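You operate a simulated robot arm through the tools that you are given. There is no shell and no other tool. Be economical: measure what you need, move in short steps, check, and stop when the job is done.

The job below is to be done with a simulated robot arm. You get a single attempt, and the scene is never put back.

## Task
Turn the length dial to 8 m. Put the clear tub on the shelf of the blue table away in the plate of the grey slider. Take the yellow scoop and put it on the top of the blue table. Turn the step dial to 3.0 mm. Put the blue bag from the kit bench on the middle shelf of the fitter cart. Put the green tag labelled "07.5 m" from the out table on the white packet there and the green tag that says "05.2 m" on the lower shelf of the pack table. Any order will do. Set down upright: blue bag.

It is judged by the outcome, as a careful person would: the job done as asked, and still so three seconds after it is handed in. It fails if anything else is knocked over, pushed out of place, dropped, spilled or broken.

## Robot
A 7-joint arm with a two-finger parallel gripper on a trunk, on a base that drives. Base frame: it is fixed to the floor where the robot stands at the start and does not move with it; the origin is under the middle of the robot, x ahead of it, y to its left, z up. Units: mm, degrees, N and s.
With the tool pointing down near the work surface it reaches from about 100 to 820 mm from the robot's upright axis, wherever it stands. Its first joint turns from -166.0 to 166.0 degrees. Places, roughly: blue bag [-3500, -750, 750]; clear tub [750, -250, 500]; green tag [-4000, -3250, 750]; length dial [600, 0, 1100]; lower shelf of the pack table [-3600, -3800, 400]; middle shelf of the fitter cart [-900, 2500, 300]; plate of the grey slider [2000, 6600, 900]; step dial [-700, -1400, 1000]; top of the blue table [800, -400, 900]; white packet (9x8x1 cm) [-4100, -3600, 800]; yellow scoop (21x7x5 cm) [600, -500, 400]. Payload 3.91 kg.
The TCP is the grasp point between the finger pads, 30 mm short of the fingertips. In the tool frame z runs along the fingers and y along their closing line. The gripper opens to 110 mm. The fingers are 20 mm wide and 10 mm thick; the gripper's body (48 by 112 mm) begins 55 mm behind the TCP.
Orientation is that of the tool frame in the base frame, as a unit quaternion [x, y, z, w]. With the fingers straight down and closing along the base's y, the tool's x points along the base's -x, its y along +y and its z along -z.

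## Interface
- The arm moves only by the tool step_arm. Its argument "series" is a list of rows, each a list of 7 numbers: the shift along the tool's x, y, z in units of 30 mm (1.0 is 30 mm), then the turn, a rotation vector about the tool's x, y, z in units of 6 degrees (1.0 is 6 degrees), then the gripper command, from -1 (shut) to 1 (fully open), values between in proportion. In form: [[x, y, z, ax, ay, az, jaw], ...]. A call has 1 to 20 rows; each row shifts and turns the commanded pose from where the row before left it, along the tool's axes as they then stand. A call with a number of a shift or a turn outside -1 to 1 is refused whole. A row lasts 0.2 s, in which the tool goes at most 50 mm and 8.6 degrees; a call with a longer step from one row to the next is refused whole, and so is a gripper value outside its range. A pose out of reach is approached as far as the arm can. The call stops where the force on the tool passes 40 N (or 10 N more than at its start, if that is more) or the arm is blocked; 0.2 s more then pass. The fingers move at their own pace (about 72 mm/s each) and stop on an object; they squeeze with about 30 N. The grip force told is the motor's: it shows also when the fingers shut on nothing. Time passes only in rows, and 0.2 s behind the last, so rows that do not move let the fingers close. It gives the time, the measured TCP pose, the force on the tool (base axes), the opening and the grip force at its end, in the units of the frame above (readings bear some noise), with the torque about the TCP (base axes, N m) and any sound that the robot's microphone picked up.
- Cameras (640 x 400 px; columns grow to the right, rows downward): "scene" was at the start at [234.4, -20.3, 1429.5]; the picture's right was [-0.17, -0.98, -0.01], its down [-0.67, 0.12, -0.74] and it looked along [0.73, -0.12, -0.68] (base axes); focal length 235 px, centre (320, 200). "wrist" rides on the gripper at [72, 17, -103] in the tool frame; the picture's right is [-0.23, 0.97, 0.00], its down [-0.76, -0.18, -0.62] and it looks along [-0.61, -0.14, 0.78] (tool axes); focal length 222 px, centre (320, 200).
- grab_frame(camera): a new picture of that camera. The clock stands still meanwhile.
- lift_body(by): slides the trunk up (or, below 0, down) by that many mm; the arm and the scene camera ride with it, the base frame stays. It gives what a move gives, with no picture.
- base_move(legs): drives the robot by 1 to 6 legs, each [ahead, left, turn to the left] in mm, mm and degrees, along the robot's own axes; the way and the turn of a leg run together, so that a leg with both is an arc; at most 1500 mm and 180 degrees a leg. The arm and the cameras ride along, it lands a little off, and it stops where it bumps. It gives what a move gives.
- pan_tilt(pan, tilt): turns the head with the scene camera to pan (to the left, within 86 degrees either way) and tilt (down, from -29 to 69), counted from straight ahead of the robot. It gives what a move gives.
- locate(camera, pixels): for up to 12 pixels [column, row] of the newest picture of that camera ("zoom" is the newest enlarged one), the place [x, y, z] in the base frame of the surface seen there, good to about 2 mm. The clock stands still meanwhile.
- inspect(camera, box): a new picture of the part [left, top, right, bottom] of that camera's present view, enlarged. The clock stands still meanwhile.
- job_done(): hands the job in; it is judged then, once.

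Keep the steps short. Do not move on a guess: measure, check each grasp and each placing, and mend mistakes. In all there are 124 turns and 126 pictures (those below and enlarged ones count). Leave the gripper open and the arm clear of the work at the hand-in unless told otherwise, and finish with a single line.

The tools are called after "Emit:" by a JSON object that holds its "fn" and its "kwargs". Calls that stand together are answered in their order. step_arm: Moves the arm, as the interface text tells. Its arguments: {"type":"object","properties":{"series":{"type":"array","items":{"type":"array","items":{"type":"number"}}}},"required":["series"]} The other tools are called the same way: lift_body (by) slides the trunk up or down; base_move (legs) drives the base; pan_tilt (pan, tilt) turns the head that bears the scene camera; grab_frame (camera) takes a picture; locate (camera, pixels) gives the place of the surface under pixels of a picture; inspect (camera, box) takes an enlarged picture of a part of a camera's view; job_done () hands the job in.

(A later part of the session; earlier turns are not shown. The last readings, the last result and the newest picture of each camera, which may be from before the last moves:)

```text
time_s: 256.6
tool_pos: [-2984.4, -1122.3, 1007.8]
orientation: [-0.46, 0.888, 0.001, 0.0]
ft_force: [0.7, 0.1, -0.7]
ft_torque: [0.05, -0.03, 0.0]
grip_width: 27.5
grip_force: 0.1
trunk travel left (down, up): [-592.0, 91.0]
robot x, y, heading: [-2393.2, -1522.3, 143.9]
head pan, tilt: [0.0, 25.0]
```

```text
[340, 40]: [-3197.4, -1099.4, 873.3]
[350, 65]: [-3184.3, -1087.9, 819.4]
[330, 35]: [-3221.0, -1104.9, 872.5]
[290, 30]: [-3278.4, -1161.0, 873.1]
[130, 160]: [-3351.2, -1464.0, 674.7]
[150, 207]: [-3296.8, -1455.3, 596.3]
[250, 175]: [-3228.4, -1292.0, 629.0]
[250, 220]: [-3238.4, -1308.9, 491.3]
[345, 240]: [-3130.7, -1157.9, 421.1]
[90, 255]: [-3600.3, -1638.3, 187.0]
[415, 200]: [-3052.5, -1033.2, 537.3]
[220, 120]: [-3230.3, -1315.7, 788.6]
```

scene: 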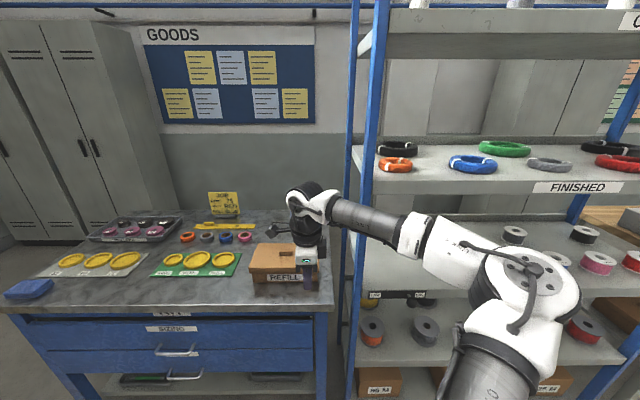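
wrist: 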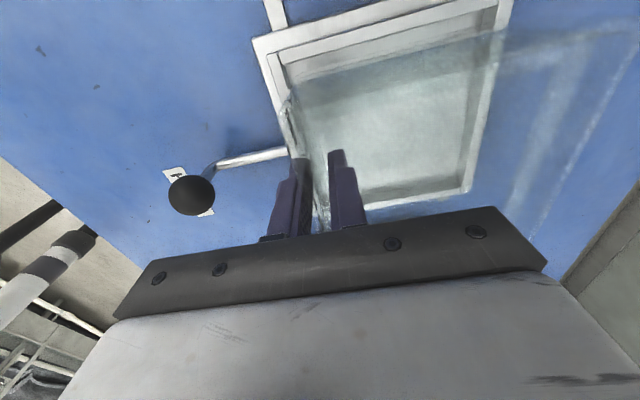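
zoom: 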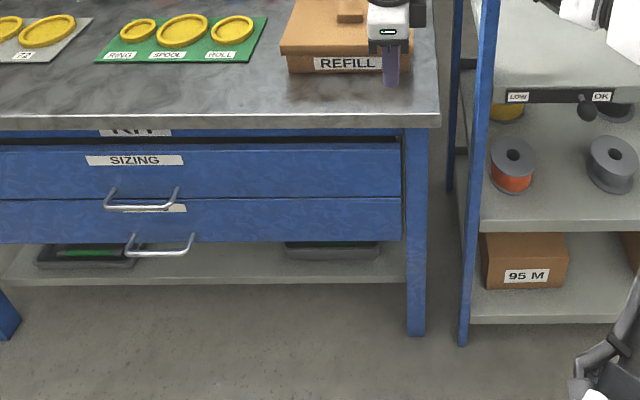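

The spot is at the bench's back right corner, hidden behind my arm. The wrist camera may see it.

Emit:
{"fn": "grab_frame", "kwargs": {"camera": "wrist"}}

Emit:
{"fn": "step_arm", "kwargs": {"series": [[1, -1, 0, 0, 0, 0, -0.5], [1, -1, 0, 0, 0, 0, -0.5], [1, -1, 0, 0, 0, 0, -0.5], [1, -1, 0, 0, 0, 0, -0.5], [1, -1, 0, 0, 0, 0, -0.5], [1, 0, 0, 0, 0, 0, -0.5], [1, 0, 0, 0, 0, 0, -0.5], [1, 0, 0, 0, 0, 0, -0.5]]}}

Emit:
{"fn": "grab_frame", "kwargs": {"camera": "scene"}}

```text
35 pictures are left
```

wrist: 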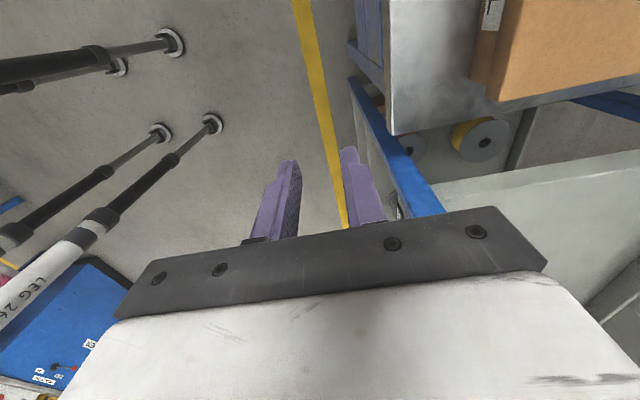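

```text
time_s: 258.4
tool_pos: [-3002.7, -1405.8, 1007.7]
orientation: [-0.461, 0.888, 0.0, 0.001]
ft_force: [-0.7, 0.5, -0.4]
ft_torque: [0.0, 0.01, 0.01]
grip_width: 27.5
grip_force: 0.0
trunk travel left (down, up): [-592.0, 91.0]
robot x, y, heading: [-2391.4, -1520.7, 143.8]
head pan, tilt: [0.0, 25.0]
```

```text
34 pictures are left
```

scene: 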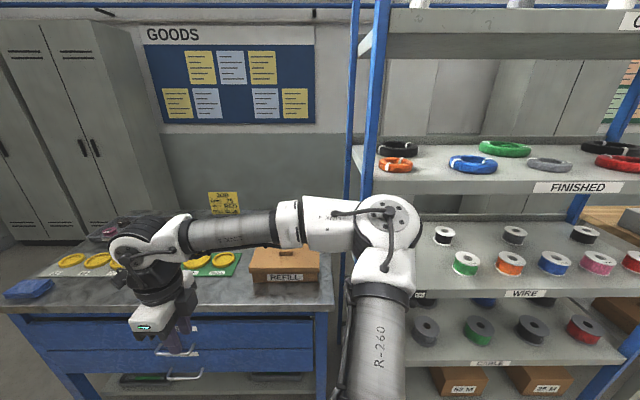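

Nothing clear yet. I'll bring the tool back to the right and slide the base right 250 so the corner shows left of the arm.

Emit:
{"fn": "step_arm", "kwargs": {"series": [[-1, 0, 0, 0, 0, 0, -0.5], [-1, 0, 0, 0, 0, 0, -0.5], [-1, 0, 0, 0, 0, 0, -0.5], [-1, 0, 0, 0, 0, 0, -0.5], [-1, 0, 0, 0, 0, 0, -0.5], [-1, 0, 0, 0, 0, 0, -0.5], [-1, 0, 0, 0, 0, 0, -0.5], [-1, 0, 0, 0, 0, 0, -0.5]]}}

Emit:
{"fn": "base_move", "kwargs": {"legs": [[0, -280, 0]]}}

Emit:
{"fn": "inspect", "kwargs": {"camera": "scene", "box": [40, 180, 360, 380]}}

```text
time_s: 260.2
tool_pos: [-2861.2, -1211.5, 1007.4]
orientation: [-0.461, 0.888, 0.001, 0.001]
ft_force: [-0.2, 1.1, -0.6]
ft_torque: [-0.02, 0.02, 0.02]
grip_width: 27.7
grip_force: 0.0
trunk travel left (down, up): [-592.0, 91.0]
robot x, y, heading: [-2392.9, -1523.0, 143.8]
head pan, tilt: [0.0, 25.0]
```

```text
time_s: 263.0
tool_pos: [-2695.4, -983.5, 1007.6]
orientation: [-0.46, 0.888, 0.001, 0.0]
ft_force: [-0.3, -0.1, 0.8]
ft_torque: [0.0, 0.0, 0.0]
grip_width: 27.8
grip_force: 0.1
trunk travel left (down, up): [-592.0, 91.0]
robot x, y, heading: [-2224.1, -1288.2, 144.0]
head pan, tilt: [0.0, 25.0]
```

```text
2.00 times, centred on (200, 280) of scene
```

zoom: 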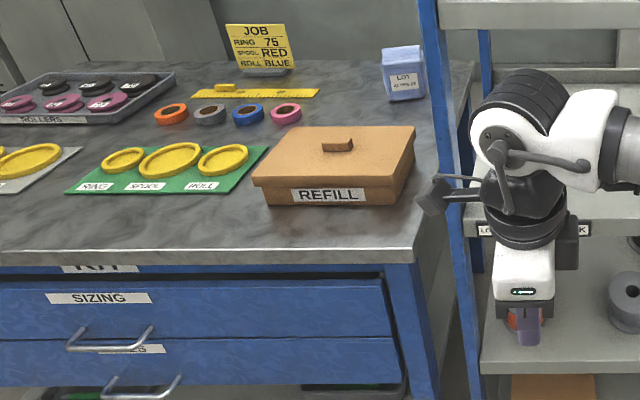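

There it is: a small upright blue bag with a LOT label at zoom (403, 73). Measuring.

Emit:
{"fn": "locate", "kwargs": {"camera": "zoom", "pixels": [[405, 85], [400, 55], [390, 95], [420, 92], [405, 104], [385, 75], [422, 70], [440, 100], [335, 140], [400, 140], [465, 70], [405, 240]]}}

Emit:
{"fn": "inspect", "kwargs": {"camera": "scene", "box": [210, 190, 274, 230]}}

```text
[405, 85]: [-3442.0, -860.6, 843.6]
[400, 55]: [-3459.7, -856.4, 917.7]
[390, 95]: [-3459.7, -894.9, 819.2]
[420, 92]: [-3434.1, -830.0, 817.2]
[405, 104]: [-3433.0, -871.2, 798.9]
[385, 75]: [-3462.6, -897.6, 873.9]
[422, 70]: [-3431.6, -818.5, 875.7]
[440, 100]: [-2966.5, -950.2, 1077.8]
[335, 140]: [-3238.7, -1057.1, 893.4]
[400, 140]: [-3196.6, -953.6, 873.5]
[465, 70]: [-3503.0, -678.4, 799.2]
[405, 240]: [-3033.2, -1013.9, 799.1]
```

```text
10.00 times, centred on (242, 210) of scene
```

zoom: 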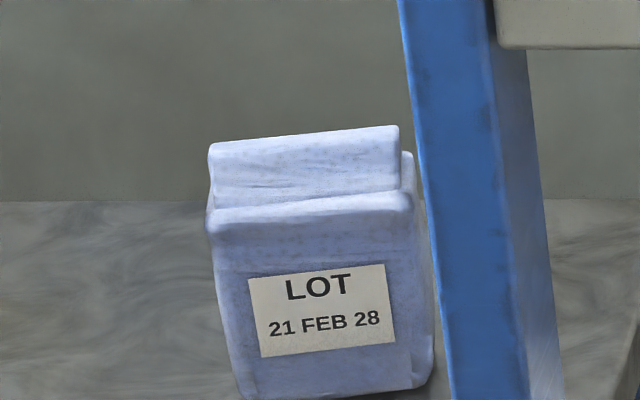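

The bag's front face is centred at about N 2285, l -2718, z 800-925, turned ~13°. The shelving uprights to the right threaten the elbow, so I'll come in from further left: base left 600, then forward 540.

Emit:
{"fn": "base_move", "kwargs": {"legs": [[0, 600, 0], [540, 0, 0]]}}

Emit:
{"fn": "step_arm", "kwargs": {"series": [[0, 0, -1, 0, 0, -1, 0.5], [0, 0, 0, 0, 0, -1, 0.5], [-1, 0, 0, 0, 0, 0, 0.5], [-1, 0, 0, 0, 0, 0, 0.5], [-1, 0, 0, 0, 0, 0, 0.5], [-1, 0, 0, 0, 0, 0, 0.5], [-1, 0, 0, 0, 0, 0, 0.5]]}}

Emit:
{"fn": "grab_frame", "kwargs": {"camera": "scene"}}

```text
time_s: 270.4
tool_pos: [-3423.0, -1199.8, 1009.4]
orientation: [-0.461, 0.887, 0.001, -0.001]
ft_force: [-0.7, -0.1, 0.9]
ft_torque: [0.0, 0.02, 0.0]
grip_width: 27.6
grip_force: 0.0
trunk travel left (down, up): [-592.0, 91.0]
robot x, y, heading: [-2954.4, -1507.4, 143.9]
head pan, tilt: [0.0, 25.0]
stopped in leg 2: the robot was blocked; the commanded pose is now the measured one
```

```text
time_s: 272.0
tool_pos: [-3367.6, -1060.1, 1040.4]
orientation: [-0.551, 0.834, -0.001, 0.001]
ft_force: [-0.6, 0.6, 0.5]
ft_torque: [-0.05, 0.02, 0.01]
grip_width: 82.6
grip_force: 0.0
trunk travel left (down, up): [-592.0, 91.0]
robot x, y, heading: [-2953.9, -1506.8, 143.8]
head pan, tilt: [0.0, 25.0]
```

```text
31 pictures are left
```

scene: 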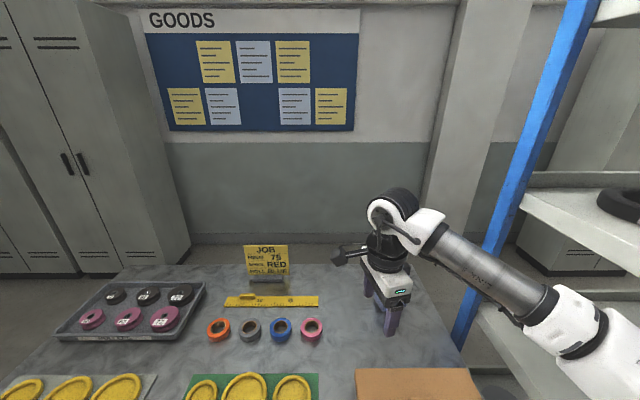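

Emit:
{"fn": "locate", "kwargs": {"camera": "scene", "pixels": [[535, 130], [470, 300], [560, 215], [500, 320], [550, 290], [580, 330], [610, 350], [560, 120], [480, 270], [400, 215]]}}

Emit:
{"fn": "pan_tilt", "kwargs": {"pan": -45, "tilt": 35}}

Emit:
{"fn": "grab_frame", "kwargs": {"camera": "scene"}}

```text
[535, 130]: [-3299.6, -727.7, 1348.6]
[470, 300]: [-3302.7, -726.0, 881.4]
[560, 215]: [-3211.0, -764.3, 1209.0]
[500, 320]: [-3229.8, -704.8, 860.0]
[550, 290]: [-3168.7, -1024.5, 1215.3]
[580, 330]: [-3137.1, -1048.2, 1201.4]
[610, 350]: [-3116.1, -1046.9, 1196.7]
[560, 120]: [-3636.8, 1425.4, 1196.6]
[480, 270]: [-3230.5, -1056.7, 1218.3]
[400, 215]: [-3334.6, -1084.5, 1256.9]
```

```text
time_s: 273.2
tool_pos: [-3367.2, -1060.4, 1040.5]
orientation: [-0.551, 0.835, 0.0, 0.0]
ft_force: [0.0, -0.5, -0.4]
ft_torque: [-0.04, -0.03, 0.01]
grip_width: 82.5
grip_force: 0.1
trunk travel left (down, up): [-592.0, 91.0]
robot x, y, heading: [-2948.5, -1505.2, 143.9]
head pan, tilt: [-45.0, 35.0]
```

```text
30 pictures are left
```

scene: 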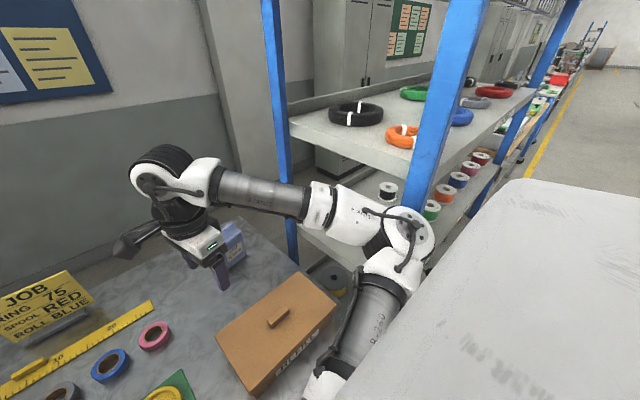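

The elbow was near the shelving's front post. I'll back 30, shift left 100 and go forward 120; the tool is already square to the bag.

Emit:
{"fn": "base_move", "kwargs": {"legs": [[-30, 0, 0], [0, 110, 0], [115, 0, 0]]}}

```text
time_s: 275.9
tool_pos: [-3409.5, -1168.4, 1039.1]
orientation: [-0.553, 0.833, 0.0, 0.0]
ft_force: [0.5, -0.3, 0.9]
ft_torque: [0.0, -0.02, -0.04]
grip_width: 82.4
grip_force: 0.0
trunk travel left (down, up): [-592.0, 91.0]
robot x, y, heading: [-2995.6, -1610.6, 143.9]
head pan, tilt: [-45.0, 35.0]
stopped in leg 3: the robot was blocked; the commanded pose is now the measured one
```

The base is stopped by the bench itself, and a vertical tool can't reach. A tilted tool can, and the cart's middle shelf needs a tilt anyway. I'll roll +90° (fingers closing across the 86 mm width) and pitch 45° forward.

Emit:
{"fn": "step_arm", "kwargs": {"series": [[0, 0, 0, 0, 0, 1, 1], [0, 0, 0, 0, 0, 1, 1], [0, 0, 0, 0, 0, 1, 1], [0, 0, 0, 0, 0, 1, 1], [0, 0, 0, 0, 0, 1, 1], [0, 0, 0, 0, 0, 1, 1], [0, 0, 0, 0, 0, 1, 1], [0, 0, 0, 0, 0, 1, 1], [0, 0, 0, 0, 0, 1, 1], [0, 0, 0, 0, 0, 1, 1], [0, 0, 0, 0, 0, 1, 1], [0, 0, 0, 0, 0, 1, 1], [0, 0, 0, 0, 0, 1, 1], [0, 0, 0, 0, 0, 1, 1], [0, 0, 0, 0, 0, 1, 1]]}}

Emit:
{"fn": "step_arm", "kwargs": {"series": [[0, 0, 0, 0, 1, 0, 1], [0, 0, 0, 0, 1, 0, 1], [0, 0, 0, 0, 1, 0, 1], [0, 0, 0, 0, 1, 0, 1], [0, 0, 0, 0, 1, 0, 1], [0, 0, 0, 0, 1, 0, 1], [0, 0, 0, 0, 1, 0, 1], [0, 0, 0, 0, 0.5, 0, 1]]}}

Emit:
{"fn": "grab_frame", "kwargs": {"camera": "wrist"}}

```text
time_s: 279.1
tool_pos: [-3408.7, -1168.3, 1038.7]
orientation: [0.201, 0.98, -0.001, 0.001]
ft_force: [0.1, 0.7, 0.6]
ft_torque: [-0.02, 0.03, 0.02]
grip_width: 110.0
grip_force: 0.0
trunk travel left (down, up): [-592.0, 91.0]
robot x, y, heading: [-2997.8, -1614.7, 143.8]
head pan, tilt: [-45.0, 35.0]
```

```text
time_s: 280.9
tool_pos: [-3409.9, -1168.9, 1040.1]
orientation: [0.185, 0.905, 0.076, -0.375]
ft_force: [0.4, 0.3, 0.5]
ft_torque: [-0.02, 0.01, 0.01]
grip_width: 110.1
grip_force: 0.1
trunk travel left (down, up): [-592.0, 91.0]
robot x, y, heading: [-2993.1, -1616.4, 144.0]
head pan, tilt: [-45.0, 35.0]
```

```text
29 pictures are left
```

wrist: 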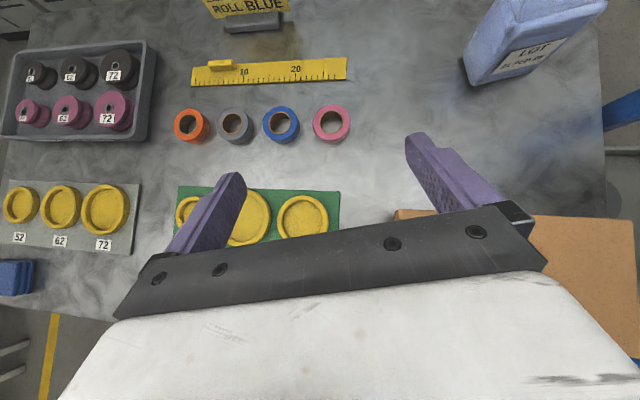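

The bag is in the wrist view at (530, 40). I'll refine its position.

Emit:
{"fn": "locate", "kwargs": {"camera": "wrist", "pixels": [[470, 80], [465, 55], [500, 10], [530, 10], [590, 15], [560, 40], [500, 75], [515, 60], [480, 40]]}}

```text
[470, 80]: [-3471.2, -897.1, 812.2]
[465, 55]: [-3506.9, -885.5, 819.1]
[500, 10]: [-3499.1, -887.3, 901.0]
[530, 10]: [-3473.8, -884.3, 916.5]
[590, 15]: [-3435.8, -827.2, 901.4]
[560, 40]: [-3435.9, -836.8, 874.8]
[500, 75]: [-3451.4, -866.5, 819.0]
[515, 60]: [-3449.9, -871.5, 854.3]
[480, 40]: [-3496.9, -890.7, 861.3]
```

The bag centre is 267 right, and 256 further along the tool axis. I'll move right 267 first.

Emit:
{"fn": "step_arm", "kwargs": {"series": [[0, 0.99, 0, 0, 0, 0, 1], [0, 0.99, 0, 0, 0, 0, 1], [0, 0.99, 0, 0, 0, 0, 1], [0, 0.99, 0, 0, 0, 0, 1], [0, 0.99, 0, 0, 0, 0, 1], [0, 0.99, 0, 0, 0, 0, 1], [0, 0.99, 0, 0, 0, 0, 1], [0, 0.99, 0, 0, 0, 0, 1], [0, 0.98, 0, 0, 0, 0, 1], [0, 0, 0, 0, 0, 0, 1]]}}

Emit:
{"fn": "step_arm", "kwargs": {"series": [[0, 0, 1, 0, 0, 0, 1], [0, 0, 1, 0, 0, 0, 1], [0, 0, 1, 0, 0, 0, 1], [0, 0, 1, 0, 0, 0, 1], [0, 0, 1, 0, 0, 0, 1], [0, 0, 0, 0, 0, 0, 1]]}}

Emit:
{"fn": "grab_frame", "kwargs": {"camera": "wrist"}}

```text
time_s: 283.1
tool_pos: [-3303.5, -922.6, 1037.4]
orientation: [0.185, 0.906, 0.076, -0.374]
ft_force: [-0.2, 0.3, -0.9]
ft_torque: [0.02, 0.04, -0.01]
grip_width: 110.1
grip_force: 0.0
trunk travel left (down, up): [-592.0, 91.0]
robot x, y, heading: [-2994.1, -1616.1, 143.9]
head pan, tilt: [-45.0, 35.0]
```

```text
time_s: 284.5
tool_pos: [-3402.8, -879.6, 933.9]
orientation: [0.185, 0.905, 0.077, -0.375]
ft_force: [0.3, -0.1, 0.1]
ft_torque: [0.01, -0.02, -0.04]
grip_width: 109.8
grip_force: 0.1
trunk travel left (down, up): [-592.0, 91.0]
robot x, y, heading: [-2992.8, -1613.6, 143.7]
head pan, tilt: [-45.0, 35.0]
```

```text
28 pictures are left
```

wrist: 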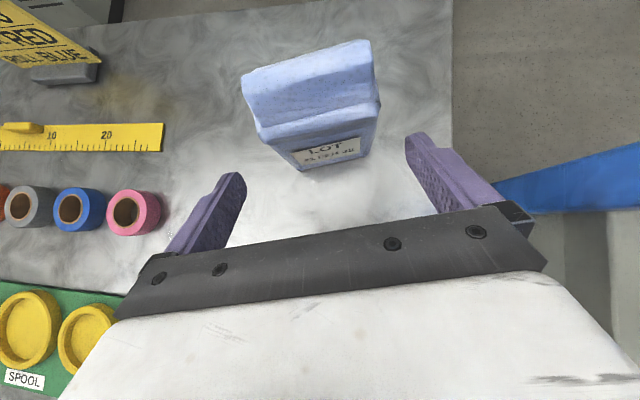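

Bag centred between the fingers. Advance 92 and close.

Emit:
{"fn": "step_arm", "kwargs": {"series": [[0, 0, 1, 0, 0, 0, 1], [0, 0, 1, 0, 0, 0, 1], [0, 0, 1, 0, 0, 0, 1], [0, 0, 0.07, 0, 0, 0, 1], [0, 0, 0, 0, 0, 0, -1], [0, 0, 0, 0, 0, 0, -1], [0, 0, 0, 0, 0, 0, -1], [0, 0, 0, 0, 0, 0, -1]]}}

Emit:
{"fn": "grab_frame", "kwargs": {"camera": "wrist"}}

```text
time_s: 286.3
tool_pos: [-3466.3, -853.8, 868.5]
orientation: [0.186, 0.905, 0.077, -0.375]
ft_force: [-0.1, 0.7, -0.6]
ft_torque: [0.16, 0.08, -0.05]
grip_width: 99.6
grip_force: 29.9
trunk travel left (down, up): [-592.0, 91.0]
robot x, y, heading: [-2992.4, -1613.7, 144.1]
head pan, tilt: [-45.0, 35.0]
```

```text
27 pictures are left
```

wrist: 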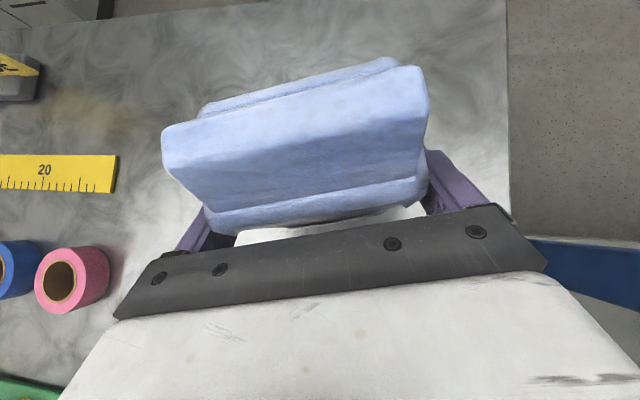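

The bag is gripped at 99.6 mm. I'll lift 60 straight up and check.

Emit:
{"fn": "step_arm", "kwargs": {"series": [[0.5, 0, -0.5, 0, 0, 0, -1], [0.7, 0, -0.7, 0, 0, 0, -1], [0.7, 0, -0.7, 0, 0, 0, -1], [0.7, 0, -0.7, 0, 0, 0, -1], [0.7, 0, -0.7, 0, 0, 0, -1], [0, 0, 0, 0, 0, 0, -1]]}}

Emit:
{"fn": "grab_frame", "kwargs": {"camera": "scene"}}

```text
time_s: 287.7
tool_pos: [-3461.1, -854.1, 1005.1]
orientation: [0.185, 0.906, 0.076, -0.374]
ft_force: [-0.5, 0.2, -2.2]
ft_torque: [0.0, -0.03, 0.01]
grip_width: 100.0
grip_force: 29.9
trunk travel left (down, up): [-592.0, 91.0]
robot x, y, heading: [-2996.5, -1615.3, 143.7]
head pan, tilt: [-45.0, 35.0]
```

```text
26 pictures are left
```

scene: 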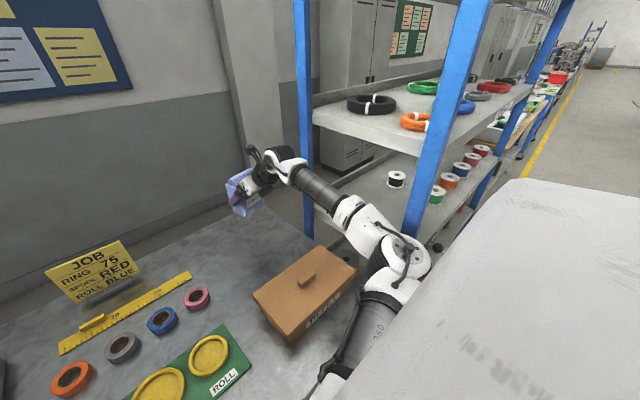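

The bag is held upright. I'll back the base 480, tuck the arm, turn right and drive towards the fitter cart.

Emit:
{"fn": "base_move", "kwargs": {"legs": [[-480, 0, 0]]}}

Emit:
{"fn": "step_arm", "kwargs": {"series": [[-0.65, -0.7, -0.65, 0, 0, 0, -1], [-0.65, -0.7, -0.65, 0, 0, 0, -1], [-0.65, -0.7, -0.65, 0, 0, 0, -1], [-0.65, -0.7, -0.65, 0, 0, 0, -1], [-0.65, -0.7, -0.65, 0, 0, 0, -1], [-0.65, -0.7, -0.65, 0, 0, 0, -1]]}}

Emit:
{"fn": "base_move", "kwargs": {"legs": [[0, 0, -90], [1480, 0, 0], [1480, 0, 0], [1200, 0, 0]]}}

Emit:
{"fn": "pan_tilt", "kwargs": {"pan": 60, "tilt": 30}}

Emit:
{"fn": "grab_frame", "kwargs": {"camera": "scene"}}

```text
time_s: 290.6
tool_pos: [-3070.1, -1142.2, 1006.5]
orientation: [0.184, 0.905, 0.076, -0.375]
ft_force: [0.1, -0.7, -4.3]
ft_torque: [0.01, -0.03, 0.04]
grip_width: 100.2
grip_force: 30.1
trunk travel left (down, up): [-592.0, 91.0]
robot x, y, heading: [-2598.3, -1898.4, 144.0]
head pan, tilt: [-45.0, 35.0]
```

```text
time_s: 291.9
tool_pos: [-2965.7, -1323.6, 1008.4]
orientation: [0.184, 0.906, 0.076, -0.374]
ft_force: [-0.3, 0.1, -4.6]
ft_torque: [-0.06, -0.04, -0.02]
grip_width: 100.0
grip_force: 30.2
trunk travel left (down, up): [-592.0, 91.0]
robot x, y, heading: [-2598.7, -1898.5, 144.2]
head pan, tilt: [-45.0, 35.0]
```

```text
time_s: 315.7
tool_pos: [695.6, 1529.0, 1007.3]
orientation: [0.799, 0.464, 0.33, -0.192]
ft_force: [0.2, 0.4, -3.8]
ft_torque: [-0.07, 0.05, -0.01]
grip_width: 100.0
grip_force: 30.0
trunk travel left (down, up): [-592.0, 91.0]
robot x, y, heading: [81.7, 1233.1, 47.3]
head pan, tilt: [-45.0, 35.0]
```

```text
time_s: 317.6
tool_pos: [693.9, 1529.4, 1006.3]
orientation: [0.799, 0.464, 0.331, -0.193]
ft_force: [0.0, -0.3, -3.2]
ft_torque: [-0.06, 0.04, 0.01]
grip_width: 100.1
grip_force: 30.2
trunk travel left (down, up): [-592.0, 91.0]
robot x, y, heading: [79.3, 1233.3, 47.3]
head pan, tilt: [60.0, 30.0]
```

```text
25 pictures are left
```

scene: 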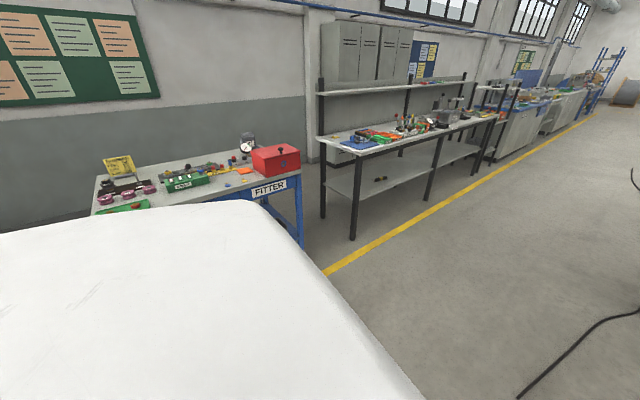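

The FITTER cart is on the left. I'll move up, turn left to face it, and look.

Emit:
{"fn": "base_move", "kwargs": {"legs": [[0, 0, 6.7], [450, 350, 0], [0, 0, 90]]}}

Emit:
{"fn": "pan_tilt", "kwargs": {"pan": 0, "tilt": 35}}

Emit:
{"fn": "lift_body", "kwargs": {"by": -300}}

Emit:
{"fn": "grab_frame", "kwargs": {"camera": "scene"}}

```text
time_s: 325.3
tool_pos: [-290.7, 2385.9, 1007.4]
orientation: [0.194, 0.904, 0.081, -0.373]
ft_force: [-0.1, -0.7, -2.6]
ft_torque: [-0.04, -0.05, -0.01]
grip_width: 100.0
grip_force: 30.4
trunk travel left (down, up): [-592.0, 91.0]
robot x, y, heading: [61.3, 1798.8, 142.6]
head pan, tilt: [60.0, 30.0]
```

```text
time_s: 326.6
tool_pos: [-290.0, 2385.4, 1008.3]
orientation: [0.195, 0.904, 0.081, -0.372]
ft_force: [0.6, 0.3, -4.4]
ft_torque: [-0.02, -0.02, -0.02]
grip_width: 100.0
grip_force: 29.9
trunk travel left (down, up): [-592.0, 91.0]
robot x, y, heading: [64.4, 1798.7, 143.0]
head pan, tilt: [0.0, 35.0]
```

```text
time_s: 329.6
tool_pos: [-289.7, 2385.2, 708.2]
orientation: [0.194, 0.904, 0.08, -0.374]
ft_force: [0.6, -0.5, -4.0]
ft_torque: [0.0, -0.07, 0.0]
grip_width: 100.0
grip_force: 29.7
trunk travel left (down, up): [-292.0, 391.0]
robot x, y, heading: [60.1, 1799.4, 142.7]
head pan, tilt: [0.0, 35.0]
```

```text
24 pictures are left
```

scene: 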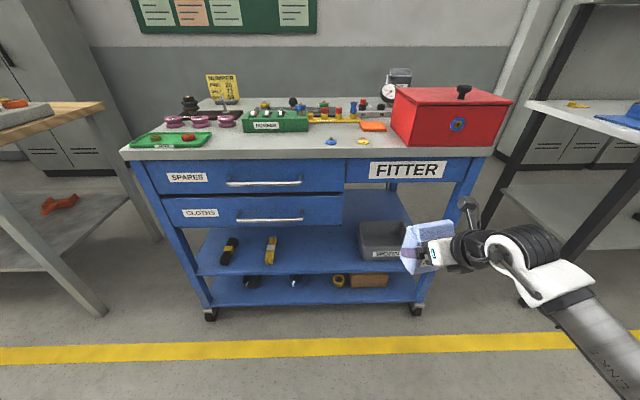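

I see the cart. The middle shelf has a free space around (320, 245), left of the grey bin. Measuring.

Emit:
{"fn": "locate", "kwargs": {"camera": "scene", "pixels": [[320, 260], [320, 240], [300, 230], [345, 255], [360, 250], [350, 215], [275, 240], [330, 220], [340, 272], [320, 300], [300, 225], [385, 160]]}}

Emit:
{"fn": "inspect", "kwargs": {"camera": "scene", "box": [200, 150, 440, 300]}}

```text
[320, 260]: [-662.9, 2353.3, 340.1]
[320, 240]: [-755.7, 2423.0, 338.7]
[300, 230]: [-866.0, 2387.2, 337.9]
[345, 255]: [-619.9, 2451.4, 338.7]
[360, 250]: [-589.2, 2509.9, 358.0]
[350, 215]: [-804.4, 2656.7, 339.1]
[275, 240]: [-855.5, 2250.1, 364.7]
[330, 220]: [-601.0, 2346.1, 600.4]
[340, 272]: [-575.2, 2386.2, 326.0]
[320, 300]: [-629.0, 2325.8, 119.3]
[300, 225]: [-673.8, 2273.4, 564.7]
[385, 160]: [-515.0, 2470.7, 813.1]
```

```text
2.67 times, centred on (320, 225) of scene
```

zoom: 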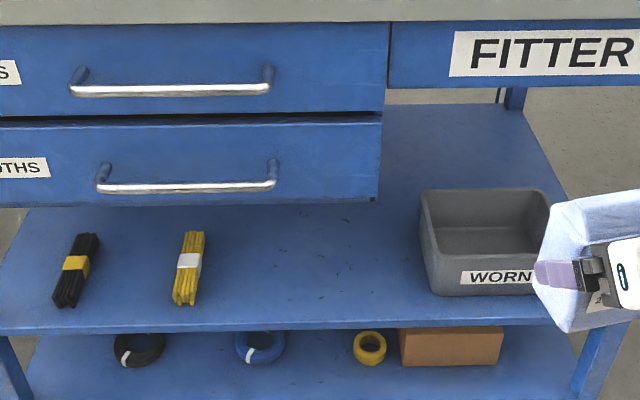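

The middle shelf is at z 339, with free space from l 1350 to about 1680. The drawers end at l ≈ 1587, bottom z ~555. I'll set the bag at l ≈ 1605, N ≈ 1920, just right of the drawers. First I'll square the yaw, move left 157, and lower.

Emit:
{"fn": "locate", "kwargs": {"camera": "zoom", "pixels": [[375, 195], [375, 130], [425, 200], [423, 215], [432, 285], [385, 250], [300, 203], [450, 80], [420, 320], [380, 100]]}}

Emit:
{"fn": "step_arm", "kwargs": {"series": [[0, 0, 0, -0.7, 0, 0.7, -1], [0, 0, 0, -0.69, 0, 0.69, -1], [0, -0.9, 0, 0, 0, 0, -1], [0, -0.9, 0, 0, 0, 0, -1], [0, -0.9, 0, 0, 0, 0, -1], [0, -0.9, 0, 0, 0, 0, -1], [0, -0.9, 0, 0, 0, 0, -1], [0, -0.7, 0, 0, 0, 0, -1]]}}

Emit:
{"fn": "lift_body", "kwargs": {"by": -200}}

```text
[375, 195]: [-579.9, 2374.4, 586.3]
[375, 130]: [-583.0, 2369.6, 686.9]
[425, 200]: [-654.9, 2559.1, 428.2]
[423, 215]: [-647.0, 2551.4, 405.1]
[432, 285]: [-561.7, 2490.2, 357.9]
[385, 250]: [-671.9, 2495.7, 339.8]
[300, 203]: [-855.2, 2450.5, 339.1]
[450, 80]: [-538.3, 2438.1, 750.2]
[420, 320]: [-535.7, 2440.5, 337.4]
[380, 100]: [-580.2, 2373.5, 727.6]
```

```text
time_s: 331.4
tool_pos: [-381.4, 2261.2, 708.0]
orientation: [0.288, 0.878, 0.119, -0.362]
ft_force: [-0.6, -1.4, -3.4]
ft_torque: [-0.04, -0.02, -0.01]
grip_width: 99.7
grip_force: 30.1
trunk travel left (down, up): [-292.0, 391.0]
robot x, y, heading: [57.5, 1796.6, 142.7]
head pan, tilt: [0.0, 35.0]
```

```text
time_s: 333.5
tool_pos: [-381.3, 2261.9, 508.2]
orientation: [0.287, 0.879, 0.118, -0.363]
ft_force: [0.1, 0.2, -3.3]
ft_torque: [-0.01, -0.07, 0.02]
grip_width: 99.9
grip_force: 30.4
trunk travel left (down, up): [-92.0, 591.0]
robot x, y, heading: [59.3, 1796.9, 142.8]
head pan, tilt: [0.0, 35.0]
```

Aligned at l 1608. The bin starts at l 1687 and the drawers end at 1583. I'll lower the arm 78, then drive in 275 and check.

Emit:
{"fn": "step_arm", "kwargs": {"series": [[-0.61, 0, 0.61, 0, 0, 0, -1], [-0.61, 0, 0.61, 0, 0, 0, -1], [-0.61, 0, 0.61, 0, 0, 0, -1], [0, 0, 0, 0, 0, 0, -1]]}}

Emit:
{"fn": "base_move", "kwargs": {"legs": [[0, 0, 1.3], [200, 0, 0]]}}

Emit:
{"fn": "grab_frame", "kwargs": {"camera": "scene"}}

```text
time_s: 334.5
tool_pos: [-385.1, 2268.9, 455.0]
orientation: [0.259, 0.886, 0.158, -0.351]
ft_force: [1.2, -0.1, -4.8]
ft_torque: [-0.06, -0.05, -0.02]
grip_width: 99.8
grip_force: 30.3
out of reach, approached as far as the arm can: row 2
trunk travel left (down, up): [-92.0, 591.0]
robot x, y, heading: [63.3, 1800.5, 142.5]
head pan, tilt: [0.0, 35.0]
```

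```text
time_s: 336.5
tool_pos: [-556.3, 2375.5, 456.5]
orientation: [0.25, 0.889, 0.154, -0.352]
ft_force: [0.2, -0.4, -4.0]
ft_torque: [-0.03, -0.03, 0.01]
grip_width: 99.9
grip_force: 29.9
trunk travel left (down, up): [-92.0, 591.0]
robot x, y, heading: [-102.4, 1919.7, 144.0]
head pan, tilt: [0.0, 35.0]
```

```text
22 pictures are left
```

scene: 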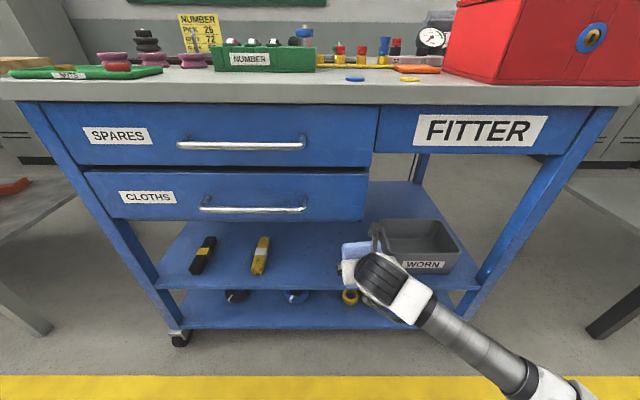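

The arm hit its low limit and rolled 5.6°. I'll lower the trunk 32 and rotate the bag back to level.

Emit:
{"fn": "lift_body", "kwargs": {"by": -32}}

Emit:
{"fn": "step_arm", "kwargs": {"series": [[0, 0, 0, 0.33, 0, 0.33, -1], [0, 0, 0, 0.33, 0, 0.33, -1], [0, 0, 0, 0, 0, 0, -1]]}}

```text
time_s: 337.2
tool_pos: [-551.6, 2380.5, 442.0]
orientation: [0.228, 0.892, 0.196, -0.338]
ft_force: [-0.1, 0.5, -4.2]
ft_torque: [-0.07, -0.06, 0.02]
grip_width: 99.8
grip_force: 30.3
trunk travel left (down, up): [-60.0, 623.0]
robot x, y, heading: [-99.4, 1919.9, 144.1]
head pan, tilt: [0.0, 35.0]
```

```text
time_s: 337.9
tool_pos: [-548.3, 2385.3, 441.4]
orientation: [0.223, 0.896, 0.186, -0.336]
ft_force: [-0.3, 0.2, -4.6]
ft_torque: [-0.03, -0.04, -0.01]
grip_width: 99.8
grip_force: 30.1
trunk travel left (down, up): [-60.0, 623.0]
robot x, y, heading: [-102.9, 1914.7, 144.1]
head pan, tilt: [0.0, 35.0]
stopped in row 3: the arm was blocked; the commanded pose is now the measured one
```

The elbow is pressing on my own base in this folded low pose. I'll back out 170, raise the trunk 60, stretch the arm forward 130, and re-level.

Emit:
{"fn": "base_move", "kwargs": {"legs": [[-170, 0, 0]]}}

Emit:
{"fn": "lift_body", "kwargs": {"by": 60}}

Emit:
{"fn": "step_arm", "kwargs": {"series": [[0.7, 0, 0.7, 0, 0, 0, -1], [0.7, 0, 0.7, 0, 0, 0, -1], [0.7, 0, 0.7, 0.42, 0, 0.42, -1], [0.7, 0, 0.7, 0.42, 0, 0.42, -1], [0, 0, 0, 0.41, 0, 0.41, -1], [0, 0, 0, 0, 0, 0, -1]]}}

```text
time_s: 339.4
tool_pos: [-410.1, 2282.0, 441.7]
orientation: [0.22, 0.897, 0.185, -0.335]
ft_force: [-0.2, -0.3, -4.0]
ft_torque: [-0.04, -0.01, 0.02]
grip_width: 99.7
grip_force: 29.8
trunk travel left (down, up): [-60.0, 623.0]
robot x, y, heading: [45.0, 1816.8, 144.5]
head pan, tilt: [0.0, 35.0]
```

```text
time_s: 340.4
tool_pos: [-410.4, 2283.8, 484.1]
orientation: [0.223, 0.898, 0.178, -0.334]
ft_force: [0.5, 0.3, -3.9]
ft_torque: [-0.02, -0.03, 0.01]
grip_width: 100.1
grip_force: 29.5
trunk travel left (down, up): [-120.0, 563.0]
robot x, y, heading: [44.1, 1814.7, 144.4]
head pan, tilt: [0.0, 35.0]
```

```text
time_s: 341.8
tool_pos: [-510.9, 2348.4, 480.5]
orientation: [0.259, 0.892, 0.097, -0.358]
ft_force: [-0.1, 0.1, -4.8]
ft_torque: [-0.03, -0.05, 0.03]
grip_width: 99.8
grip_force: 30.6
trunk travel left (down, up): [-120.0, 563.0]
robot x, y, heading: [43.7, 1816.4, 144.7]
head pan, tilt: [0.0, 35.0]
```

Level again. Now I'll test lowering 55 with the arm stretched.

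Emit:
{"fn": "step_arm", "kwargs": {"series": [[-0.6, 0, 0.6, 0, 0.25, 0, -1], [-0.65, 0, 0.65, 0, 0, 0, -1], [0, 0, 0, 0, 0, 0, -1]]}}

```text
time_s: 342.6
tool_pos: [-513.7, 2346.1, 441.1]
orientation: [0.249, 0.888, 0.11, -0.371]
ft_force: [-0.9, 1.1, -4.2]
ft_torque: [-0.03, -0.04, 0.01]
grip_width: 99.8
grip_force: 29.9
trunk travel left (down, up): [-120.0, 563.0]
robot x, y, heading: [42.0, 1818.8, 144.3]
head pan, tilt: [0.0, 35.0]
```

Entry height is fine (bag bottom ≈ 373). I'll drive forward 65 and stretch the arm another 65 in.

Emit:
{"fn": "base_move", "kwargs": {"legs": [[65, 0, 0]]}}

Emit:
{"fn": "step_arm", "kwargs": {"series": [[0.5, 0, 0.5, 0, 0, 0, -1], [0.5, 0, 0.5, 0, 0, 0, -1], [0.5, 0, 0.5, 0, 0, 0, -1], [0, 0, 0, 0, 0, 0, -1]]}}

Emit:
{"fn": "inspect", "kwargs": {"camera": "scene", "box": [230, 120, 550, 320]}}

```text
time_s: 343.6
tool_pos: [-567.7, 2384.5, 439.0]
orientation: [0.248, 0.888, 0.11, -0.37]
ft_force: [-0.2, 0.2, -3.9]
ft_torque: [-0.05, -0.01, 0.0]
grip_width: 99.9
grip_force: 29.7
trunk travel left (down, up): [-120.0, 563.0]
robot x, y, heading: [-8.9, 1848.4, 144.2]
head pan, tilt: [0.0, 35.0]
```

```text
time_s: 344.6
tool_pos: [-620.4, 2418.6, 434.5]
orientation: [0.249, 0.888, 0.11, -0.37]
ft_force: [0.1, -0.9, -3.7]
ft_torque: [-0.04, -0.06, 0.01]
grip_width: 99.9
grip_force: 30.4
trunk travel left (down, up): [-120.0, 563.0]
robot x, y, heading: [-12.0, 1852.9, 144.5]
head pan, tilt: [0.0, 35.0]
```

```text
2.00 times, centred on (390, 220) of scene
```

zoom: 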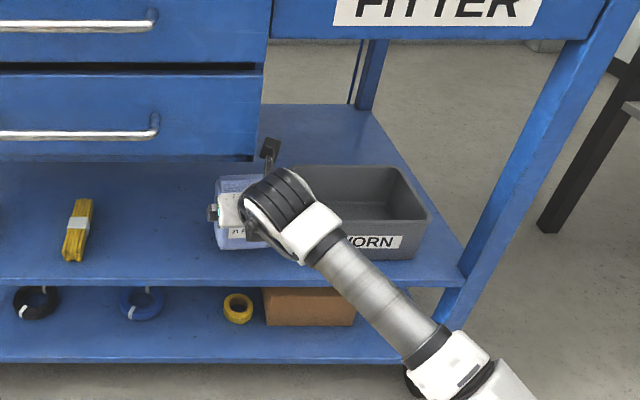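

The bag is over its spot (N 1922, l 1595). Lowering about 27 mm until the force shows support.

Emit:
{"fn": "step_arm", "kwargs": {"series": [[-0.25, 0, 0.25, 0, 0, 0, -1], [-0.2, 0, 0.2, 0, 0, 0, -1], [0, 0, 0, 0, 0, 0, -1]]}}

```text
time_s: 345.4
tool_pos: [-625.7, 2418.6, 425.9]
orientation: [0.241, 0.889, 0.118, -0.371]
ft_force: [0.0, -0.4, -4.7]
ft_torque: [-0.04, -0.06, 0.02]
grip_width: 99.9
grip_force: 30.2
trunk travel left (down, up): [-120.0, 563.0]
robot x, y, heading: [-14.7, 1853.9, 144.4]
head pan, tilt: [0.0, 35.0]
```

Emit:
{"fn": "lift_body", "kwargs": {"by": -12}}

```text
time_s: 346.0
tool_pos: [-624.2, 2418.2, 430.9]
orientation: [0.235, 0.889, 0.126, -0.373]
ft_force: [-0.9, 0.0, -3.5]
ft_torque: [-0.03, -0.02, -0.06]
grip_width: 100.0
grip_force: 30.0
trunk travel left (down, up): [-108.0, 575.0]
robot x, y, heading: [-12.7, 1855.0, 144.5]
head pan, tilt: [0.0, 35.0]
```

Lowering the trunk makes it worse: the upper arm rests on my own base. I need the trunk higher with the arm reaching down. Back out, raise the trunk 110, and re-lower with the arm.

Emit:
{"fn": "base_move", "kwargs": {"legs": [[-190, 0, 0]]}}

Emit:
{"fn": "lift_body", "kwargs": {"by": 120}}

Emit:
{"fn": "step_arm", "kwargs": {"series": [[0, 0, 0, 0.22, 0, 0.22, -1], [-0.6, 0, 0.6, 0, 0, 0, -1], [-0.6, 0, 0.6, 0, 0, 0, -1], [-0.6, 0, 0.6, 0, 0, 0, -1], [-0.6, 0, 0.6, 0, 0, 0, -1], [0, 0, 0, 0, 0, 0, -1]]}}

```text
time_s: 347.5
tool_pos: [-473.2, 2308.6, 430.6]
orientation: [0.235, 0.889, 0.126, -0.373]
ft_force: [0.5, 0.2, -3.7]
ft_torque: [-0.02, -0.03, 0.0]
grip_width: 99.9
grip_force: 30.0
trunk travel left (down, up): [-108.0, 575.0]
robot x, y, heading: [141.2, 1748.5, 144.9]
head pan, tilt: [0.0, 35.0]
```

```text
time_s: 349.0
tool_pos: [-474.4, 2310.0, 531.8]
orientation: [0.237, 0.89, 0.122, -0.369]
ft_force: [0.3, 0.3, -3.8]
ft_torque: [-0.02, -0.06, 0.02]
grip_width: 99.6
grip_force: 30.4
trunk travel left (down, up): [-228.0, 455.0]
robot x, y, heading: [141.0, 1745.6, 144.6]
head pan, tilt: [0.0, 35.0]
```

```text
time_s: 350.4
tool_pos: [-476.9, 2311.9, 432.2]
orientation: [0.244, 0.889, 0.107, -0.374]
ft_force: [-0.9, 0.5, -4.5]
ft_torque: [-0.06, -0.07, 0.01]
grip_width: 100.0
grip_force: 29.4
trunk travel left (down, up): [-228.0, 455.0]
robot x, y, heading: [142.1, 1740.9, 144.4]
head pan, tilt: [0.0, 35.0]
```

Now it moves freely. Driving in 180 (and 8 right), then lowering.

Emit:
{"fn": "base_move", "kwargs": {"legs": [[180, -10, 0]]}}

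Emit:
{"fn": "step_arm", "kwargs": {"series": [[-0.3, 0, 0.3, 0, 0, 0, -1], [-0.15, 0, 0.15, 0, 0, 0, -1], [0, 0, 0, 0, 0, 0, -1]]}}

```text
time_s: 351.9
tool_pos: [-614.6, 2423.3, 432.8]
orientation: [0.244, 0.888, 0.107, -0.373]
ft_force: [-0.1, -0.3, -4.4]
ft_torque: [-0.07, -0.03, 0.0]
grip_width: 100.3
grip_force: 30.1
trunk travel left (down, up): [-228.0, 455.0]
robot x, y, heading: [2.0, 1855.8, 144.4]
head pan, tilt: [0.0, 35.0]
```

```text
time_s: 352.7
tool_pos: [-615.1, 2423.6, 411.6]
orientation: [0.244, 0.889, 0.107, -0.373]
ft_force: [-0.1, -0.5, -4.2]
ft_torque: [-0.03, -0.03, -0.01]
grip_width: 100.0
grip_force: 30.0
trunk travel left (down, up): [-228.0, 455.0]
robot x, y, heading: [2.7, 1854.1, 144.5]
head pan, tilt: [0.0, 35.0]
```

Emit:
{"fn": "step_arm", "kwargs": {"series": [[-0.05, 0, 0.05, 0, 0, 0, -1], [-0.05, 0, 0.05, 0, 0, 0, -1], [0, 0, 0, 0, 0, 0, -1]]}}

Emit:
{"fn": "inspect", "kwargs": {"camera": "scene", "box": [270, 180, 430, 280]}}

```text
time_s: 353.5
tool_pos: [-613.6, 2423.1, 409.1]
orientation: [0.244, 0.888, 0.107, -0.375]
ft_force: [2.5, -0.7, 3.9]
ft_torque: [-0.41, -0.18, 0.11]
grip_width: 99.9
grip_force: 30.0
trunk travel left (down, up): [-228.0, 455.0]
robot x, y, heading: [2.2, 1856.8, 144.5]
head pan, tilt: [0.0, 35.0]
```

```text
4.00 times, centred on (350, 230) of scene
```

zoom: 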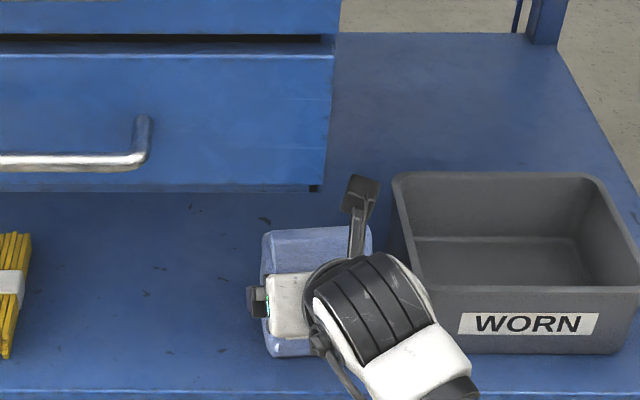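

The bag is standing on the shelf (support force appeared). Open fully, and pull straight back horizontally 90 mm.

Emit:
{"fn": "step_arm", "kwargs": {"series": [[0, 0, 0, 0, 0, 0, 1], [0, 0, 0, 0, 0, 0, 1], [-0.35, 0, -0.35, 0, 0, 0, 1], [-0.7, 0, -0.7, 0, 0, 0, 1], [-0.7, 0, -0.7, 0, 0, 0, 1], [-0.7, 0, -0.7, 0, 0, 0, 1]]}}

Emit:
{"fn": "base_move", "kwargs": {"legs": [[-200, 0, 0]]}}

Emit:
{"fn": "inspect", "kwargs": {"camera": "scene", "box": [240, 180, 440, 300]}}

```text
time_s: 354.8
tool_pos: [-612.9, 2324.5, 425.5]
orientation: [0.131, 0.91, 0.109, -0.378]
ft_force: [0.3, 0.2, -0.1]
ft_torque: [0.01, -0.04, 0.01]
grip_width: 110.2
grip_force: 0.0
trunk travel left (down, up): [-228.0, 455.0]
robot x, y, heading: [3.7, 1856.2, 144.8]
head pan, tilt: [0.0, 35.0]
stopped in row 6: the arm was blocked; the commanded pose is now the measured one
```

```text
time_s: 356.4
tool_pos: [-445.8, 2207.5, 423.4]
orientation: [0.132, 0.91, 0.108, -0.377]
ft_force: [1.1, 0.6, -0.1]
ft_torque: [0.01, -0.01, -0.03]
grip_width: 109.9
grip_force: 0.0
trunk travel left (down, up): [-228.0, 455.0]
robot x, y, heading: [169.3, 1735.5, 144.5]
head pan, tilt: [0.0, 35.0]
```

```text
3.20 times, centred on (340, 240) of scene
```

zoom: 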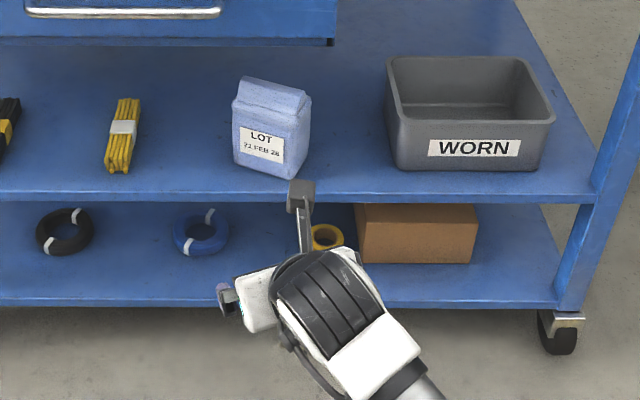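

The bag stands upright on the middle shelf and everything else is in place. Next, the step dial: raise, turn left, drive 3 m, turn left to face the machine row.

Emit:
{"fn": "lift_body", "kwargs": {"by": 400}}

Emit:
{"fn": "base_move", "kwargs": {"legs": [[-100, 0, 0], [0, 0, 90], [1480, 0, 0], [1480, 60, 0], [100, 0, 0], [0, 0, 90]]}}

Emit:
{"fn": "pan_tilt", "kwargs": {"pan": 0, "tilt": 20}}

Emit:
{"fn": "grab_frame", "kwargs": {"camera": "scene"}}

```text
time_s: 360.2
tool_pos: [-445.9, 2208.0, 821.8]
orientation: [0.132, 0.911, 0.107, -0.377]
ft_force: [-0.6, 0.2, -0.1]
ft_torque: [0.02, 0.03, 0.03]
grip_width: 109.8
grip_force: 0.0
trunk travel left (down, up): [-628.0, 55.0]
robot x, y, heading: [170.1, 1738.7, 144.7]
head pan, tilt: [0.0, 35.0]
```

```text
time_s: 383.5
tool_pos: [-880.5, -1283.7, 822.5]
orientation: [0.906, -0.161, 0.373, 0.119]
ft_force: [0.7, 0.2, -0.3]
ft_torque: [0.02, 0.01, 0.01]
grip_width: 110.0
grip_force: 0.1
trunk travel left (down, up): [-628.0, 55.0]
robot x, y, heading: [-1465.0, -779.9, -38.9]
head pan, tilt: [0.0, 35.0]
```

```text
time_s: 384.3
tool_pos: [-881.0, -1282.9, 822.4]
orientation: [0.906, -0.16, 0.374, 0.118]
ft_force: [0.3, -0.1, -0.1]
ft_torque: [0.0, -0.01, -0.01]
grip_width: 110.1
grip_force: 0.1
trunk travel left (down, up): [-628.0, 55.0]
robot x, y, heading: [-1462.2, -778.3, -38.9]
head pan, tilt: [0.0, 20.0]
```

```text
18 pictures are left
```

scene: 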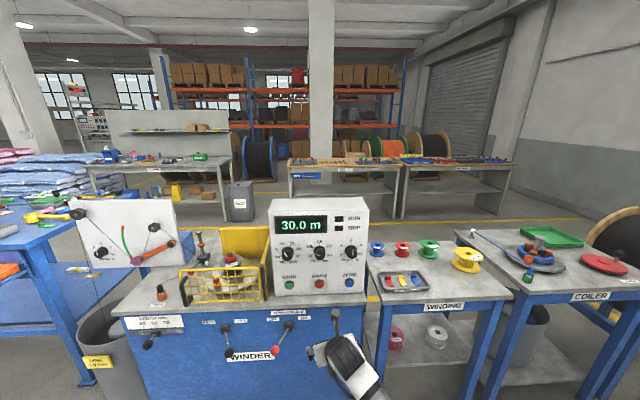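

The WINDER's panel has three dials. Zoom to find the step dial.

Emit:
{"fn": "inspect", "kwargs": {"camera": "scene", "box": [268, 232, 372, 297]}}

Emit:
{"fn": "locate", "kwargs": {"camera": "zoom", "pixels": [[136, 128], [136, 100], [80, 60], [300, 40], [560, 60], [300, 330], [560, 330], [60, 330], [320, 130], [505, 130]]}}

```text
6.15 times, centred on (320, 264) of scene
```

zoom: 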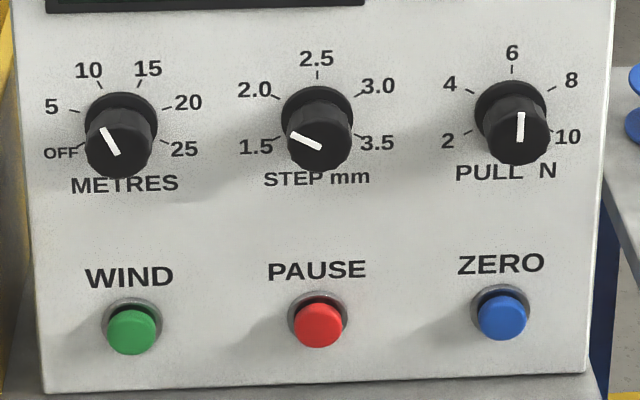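

```text
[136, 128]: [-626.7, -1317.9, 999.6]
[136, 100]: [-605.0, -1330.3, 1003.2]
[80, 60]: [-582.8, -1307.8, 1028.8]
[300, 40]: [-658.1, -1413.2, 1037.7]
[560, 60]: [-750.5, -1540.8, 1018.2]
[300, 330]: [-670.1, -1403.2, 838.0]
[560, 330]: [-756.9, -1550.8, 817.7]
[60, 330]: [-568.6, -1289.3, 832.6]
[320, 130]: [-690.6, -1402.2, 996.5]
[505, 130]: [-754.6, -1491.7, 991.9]
```

The STEP dial (middle) points to 1.5; 3.0 is the upper-right tick. Measuring its ticks and pointer.

Emit:
{"fn": "locate", "kwargs": {"camera": "zoom", "pixels": [[278, 138], [276, 97], [317, 74], [357, 95], [358, 135], [292, 136], [300, 140], [319, 147], [310, 145], [317, 165], [290, 155], [345, 150]]}}

```text
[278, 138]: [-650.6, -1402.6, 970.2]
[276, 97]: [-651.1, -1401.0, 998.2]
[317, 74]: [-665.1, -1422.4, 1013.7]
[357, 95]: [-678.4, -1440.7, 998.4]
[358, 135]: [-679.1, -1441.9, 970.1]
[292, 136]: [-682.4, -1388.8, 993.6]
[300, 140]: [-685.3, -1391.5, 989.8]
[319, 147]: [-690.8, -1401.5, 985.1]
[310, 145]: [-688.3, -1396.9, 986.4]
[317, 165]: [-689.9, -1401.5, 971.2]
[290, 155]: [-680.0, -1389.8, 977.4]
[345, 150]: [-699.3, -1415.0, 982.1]
```

The pointer actually reads 2.0 (-60°), and 3.0 is at +60°, so it needs a 120° clockwise turn. I'll retract and raise the tool, level it, then roll it to leave room for the turn.

Emit:
{"fn": "step_arm", "kwargs": {"series": [[0, 0, -1, 0, 0, 0, 0], [0, 0, -1, 0, 0, 0, 0], [0, 0, -1, 0, 0, 0, 0], [0, 0, -1, 0, 0, 0, 0], [0, 0, -1, 0, 0, 0, 0], [0, 0, -1, 0, 0, 0, 0], [0, 0, -1, 0, 0, 0, 0], [0, 0, -1, 0, 0, 0, 0], [0, 0, 0, 0, 0, 0, 0]]}}

Emit:
{"fn": "step_arm", "kwargs": {"series": [[0, 0, 0, 0.45, 1, 0.45, 0.1], [0, 0, 0, 0.4, 1, 0.4, 0.1], [0, 0, 0, 0, 1, 0, 0.1], [0, 0, 0, 0, 1, 0, 0.1], [0, 0, 0, 0, 1, 0, 0.1], [0, 0, 0, 0, 1, 0, 0.1], [0, 0, 0, 0, 1, 0, 0.1], [0, 0, 0, 0, 0.3, 0, 0.1]]}}

```text
time_s: 386.3
tool_pos: [-1015.5, -1236.8, 989.8]
orientation: [0.906, -0.16, 0.374, 0.118]
ft_force: [-0.3, 0.0, 0.6]
ft_torque: [-0.01, 0.04, 0.02]
grip_width: 54.8
grip_force: 0.0
out of reach, approached as far as the arm can: row 7, 8
trunk travel left (down, up): [-628.0, 55.0]
robot x, y, heading: [-1460.6, -776.4, -38.7]
head pan, tilt: [0.0, 20.0]
```

```text
time_s: 388.3
tool_pos: [-977.9, -1223.6, 988.0]
orientation: [0.695, -0.115, 0.704, 0.085]
ft_force: [-0.2, -0.3, 0.6]
ft_torque: [0.02, -0.02, -0.01]
grip_width: 60.6
grip_force: 0.1
out of reach, approached as far as the arm can: row 1, 3
trunk travel left (down, up): [-628.0, 55.0]
robot x, y, heading: [-1462.0, -778.6, -38.7]
head pan, tilt: [0.0, 20.0]
stopped in row 8: the arm was blocked; the commanded pose is now the measured one
```

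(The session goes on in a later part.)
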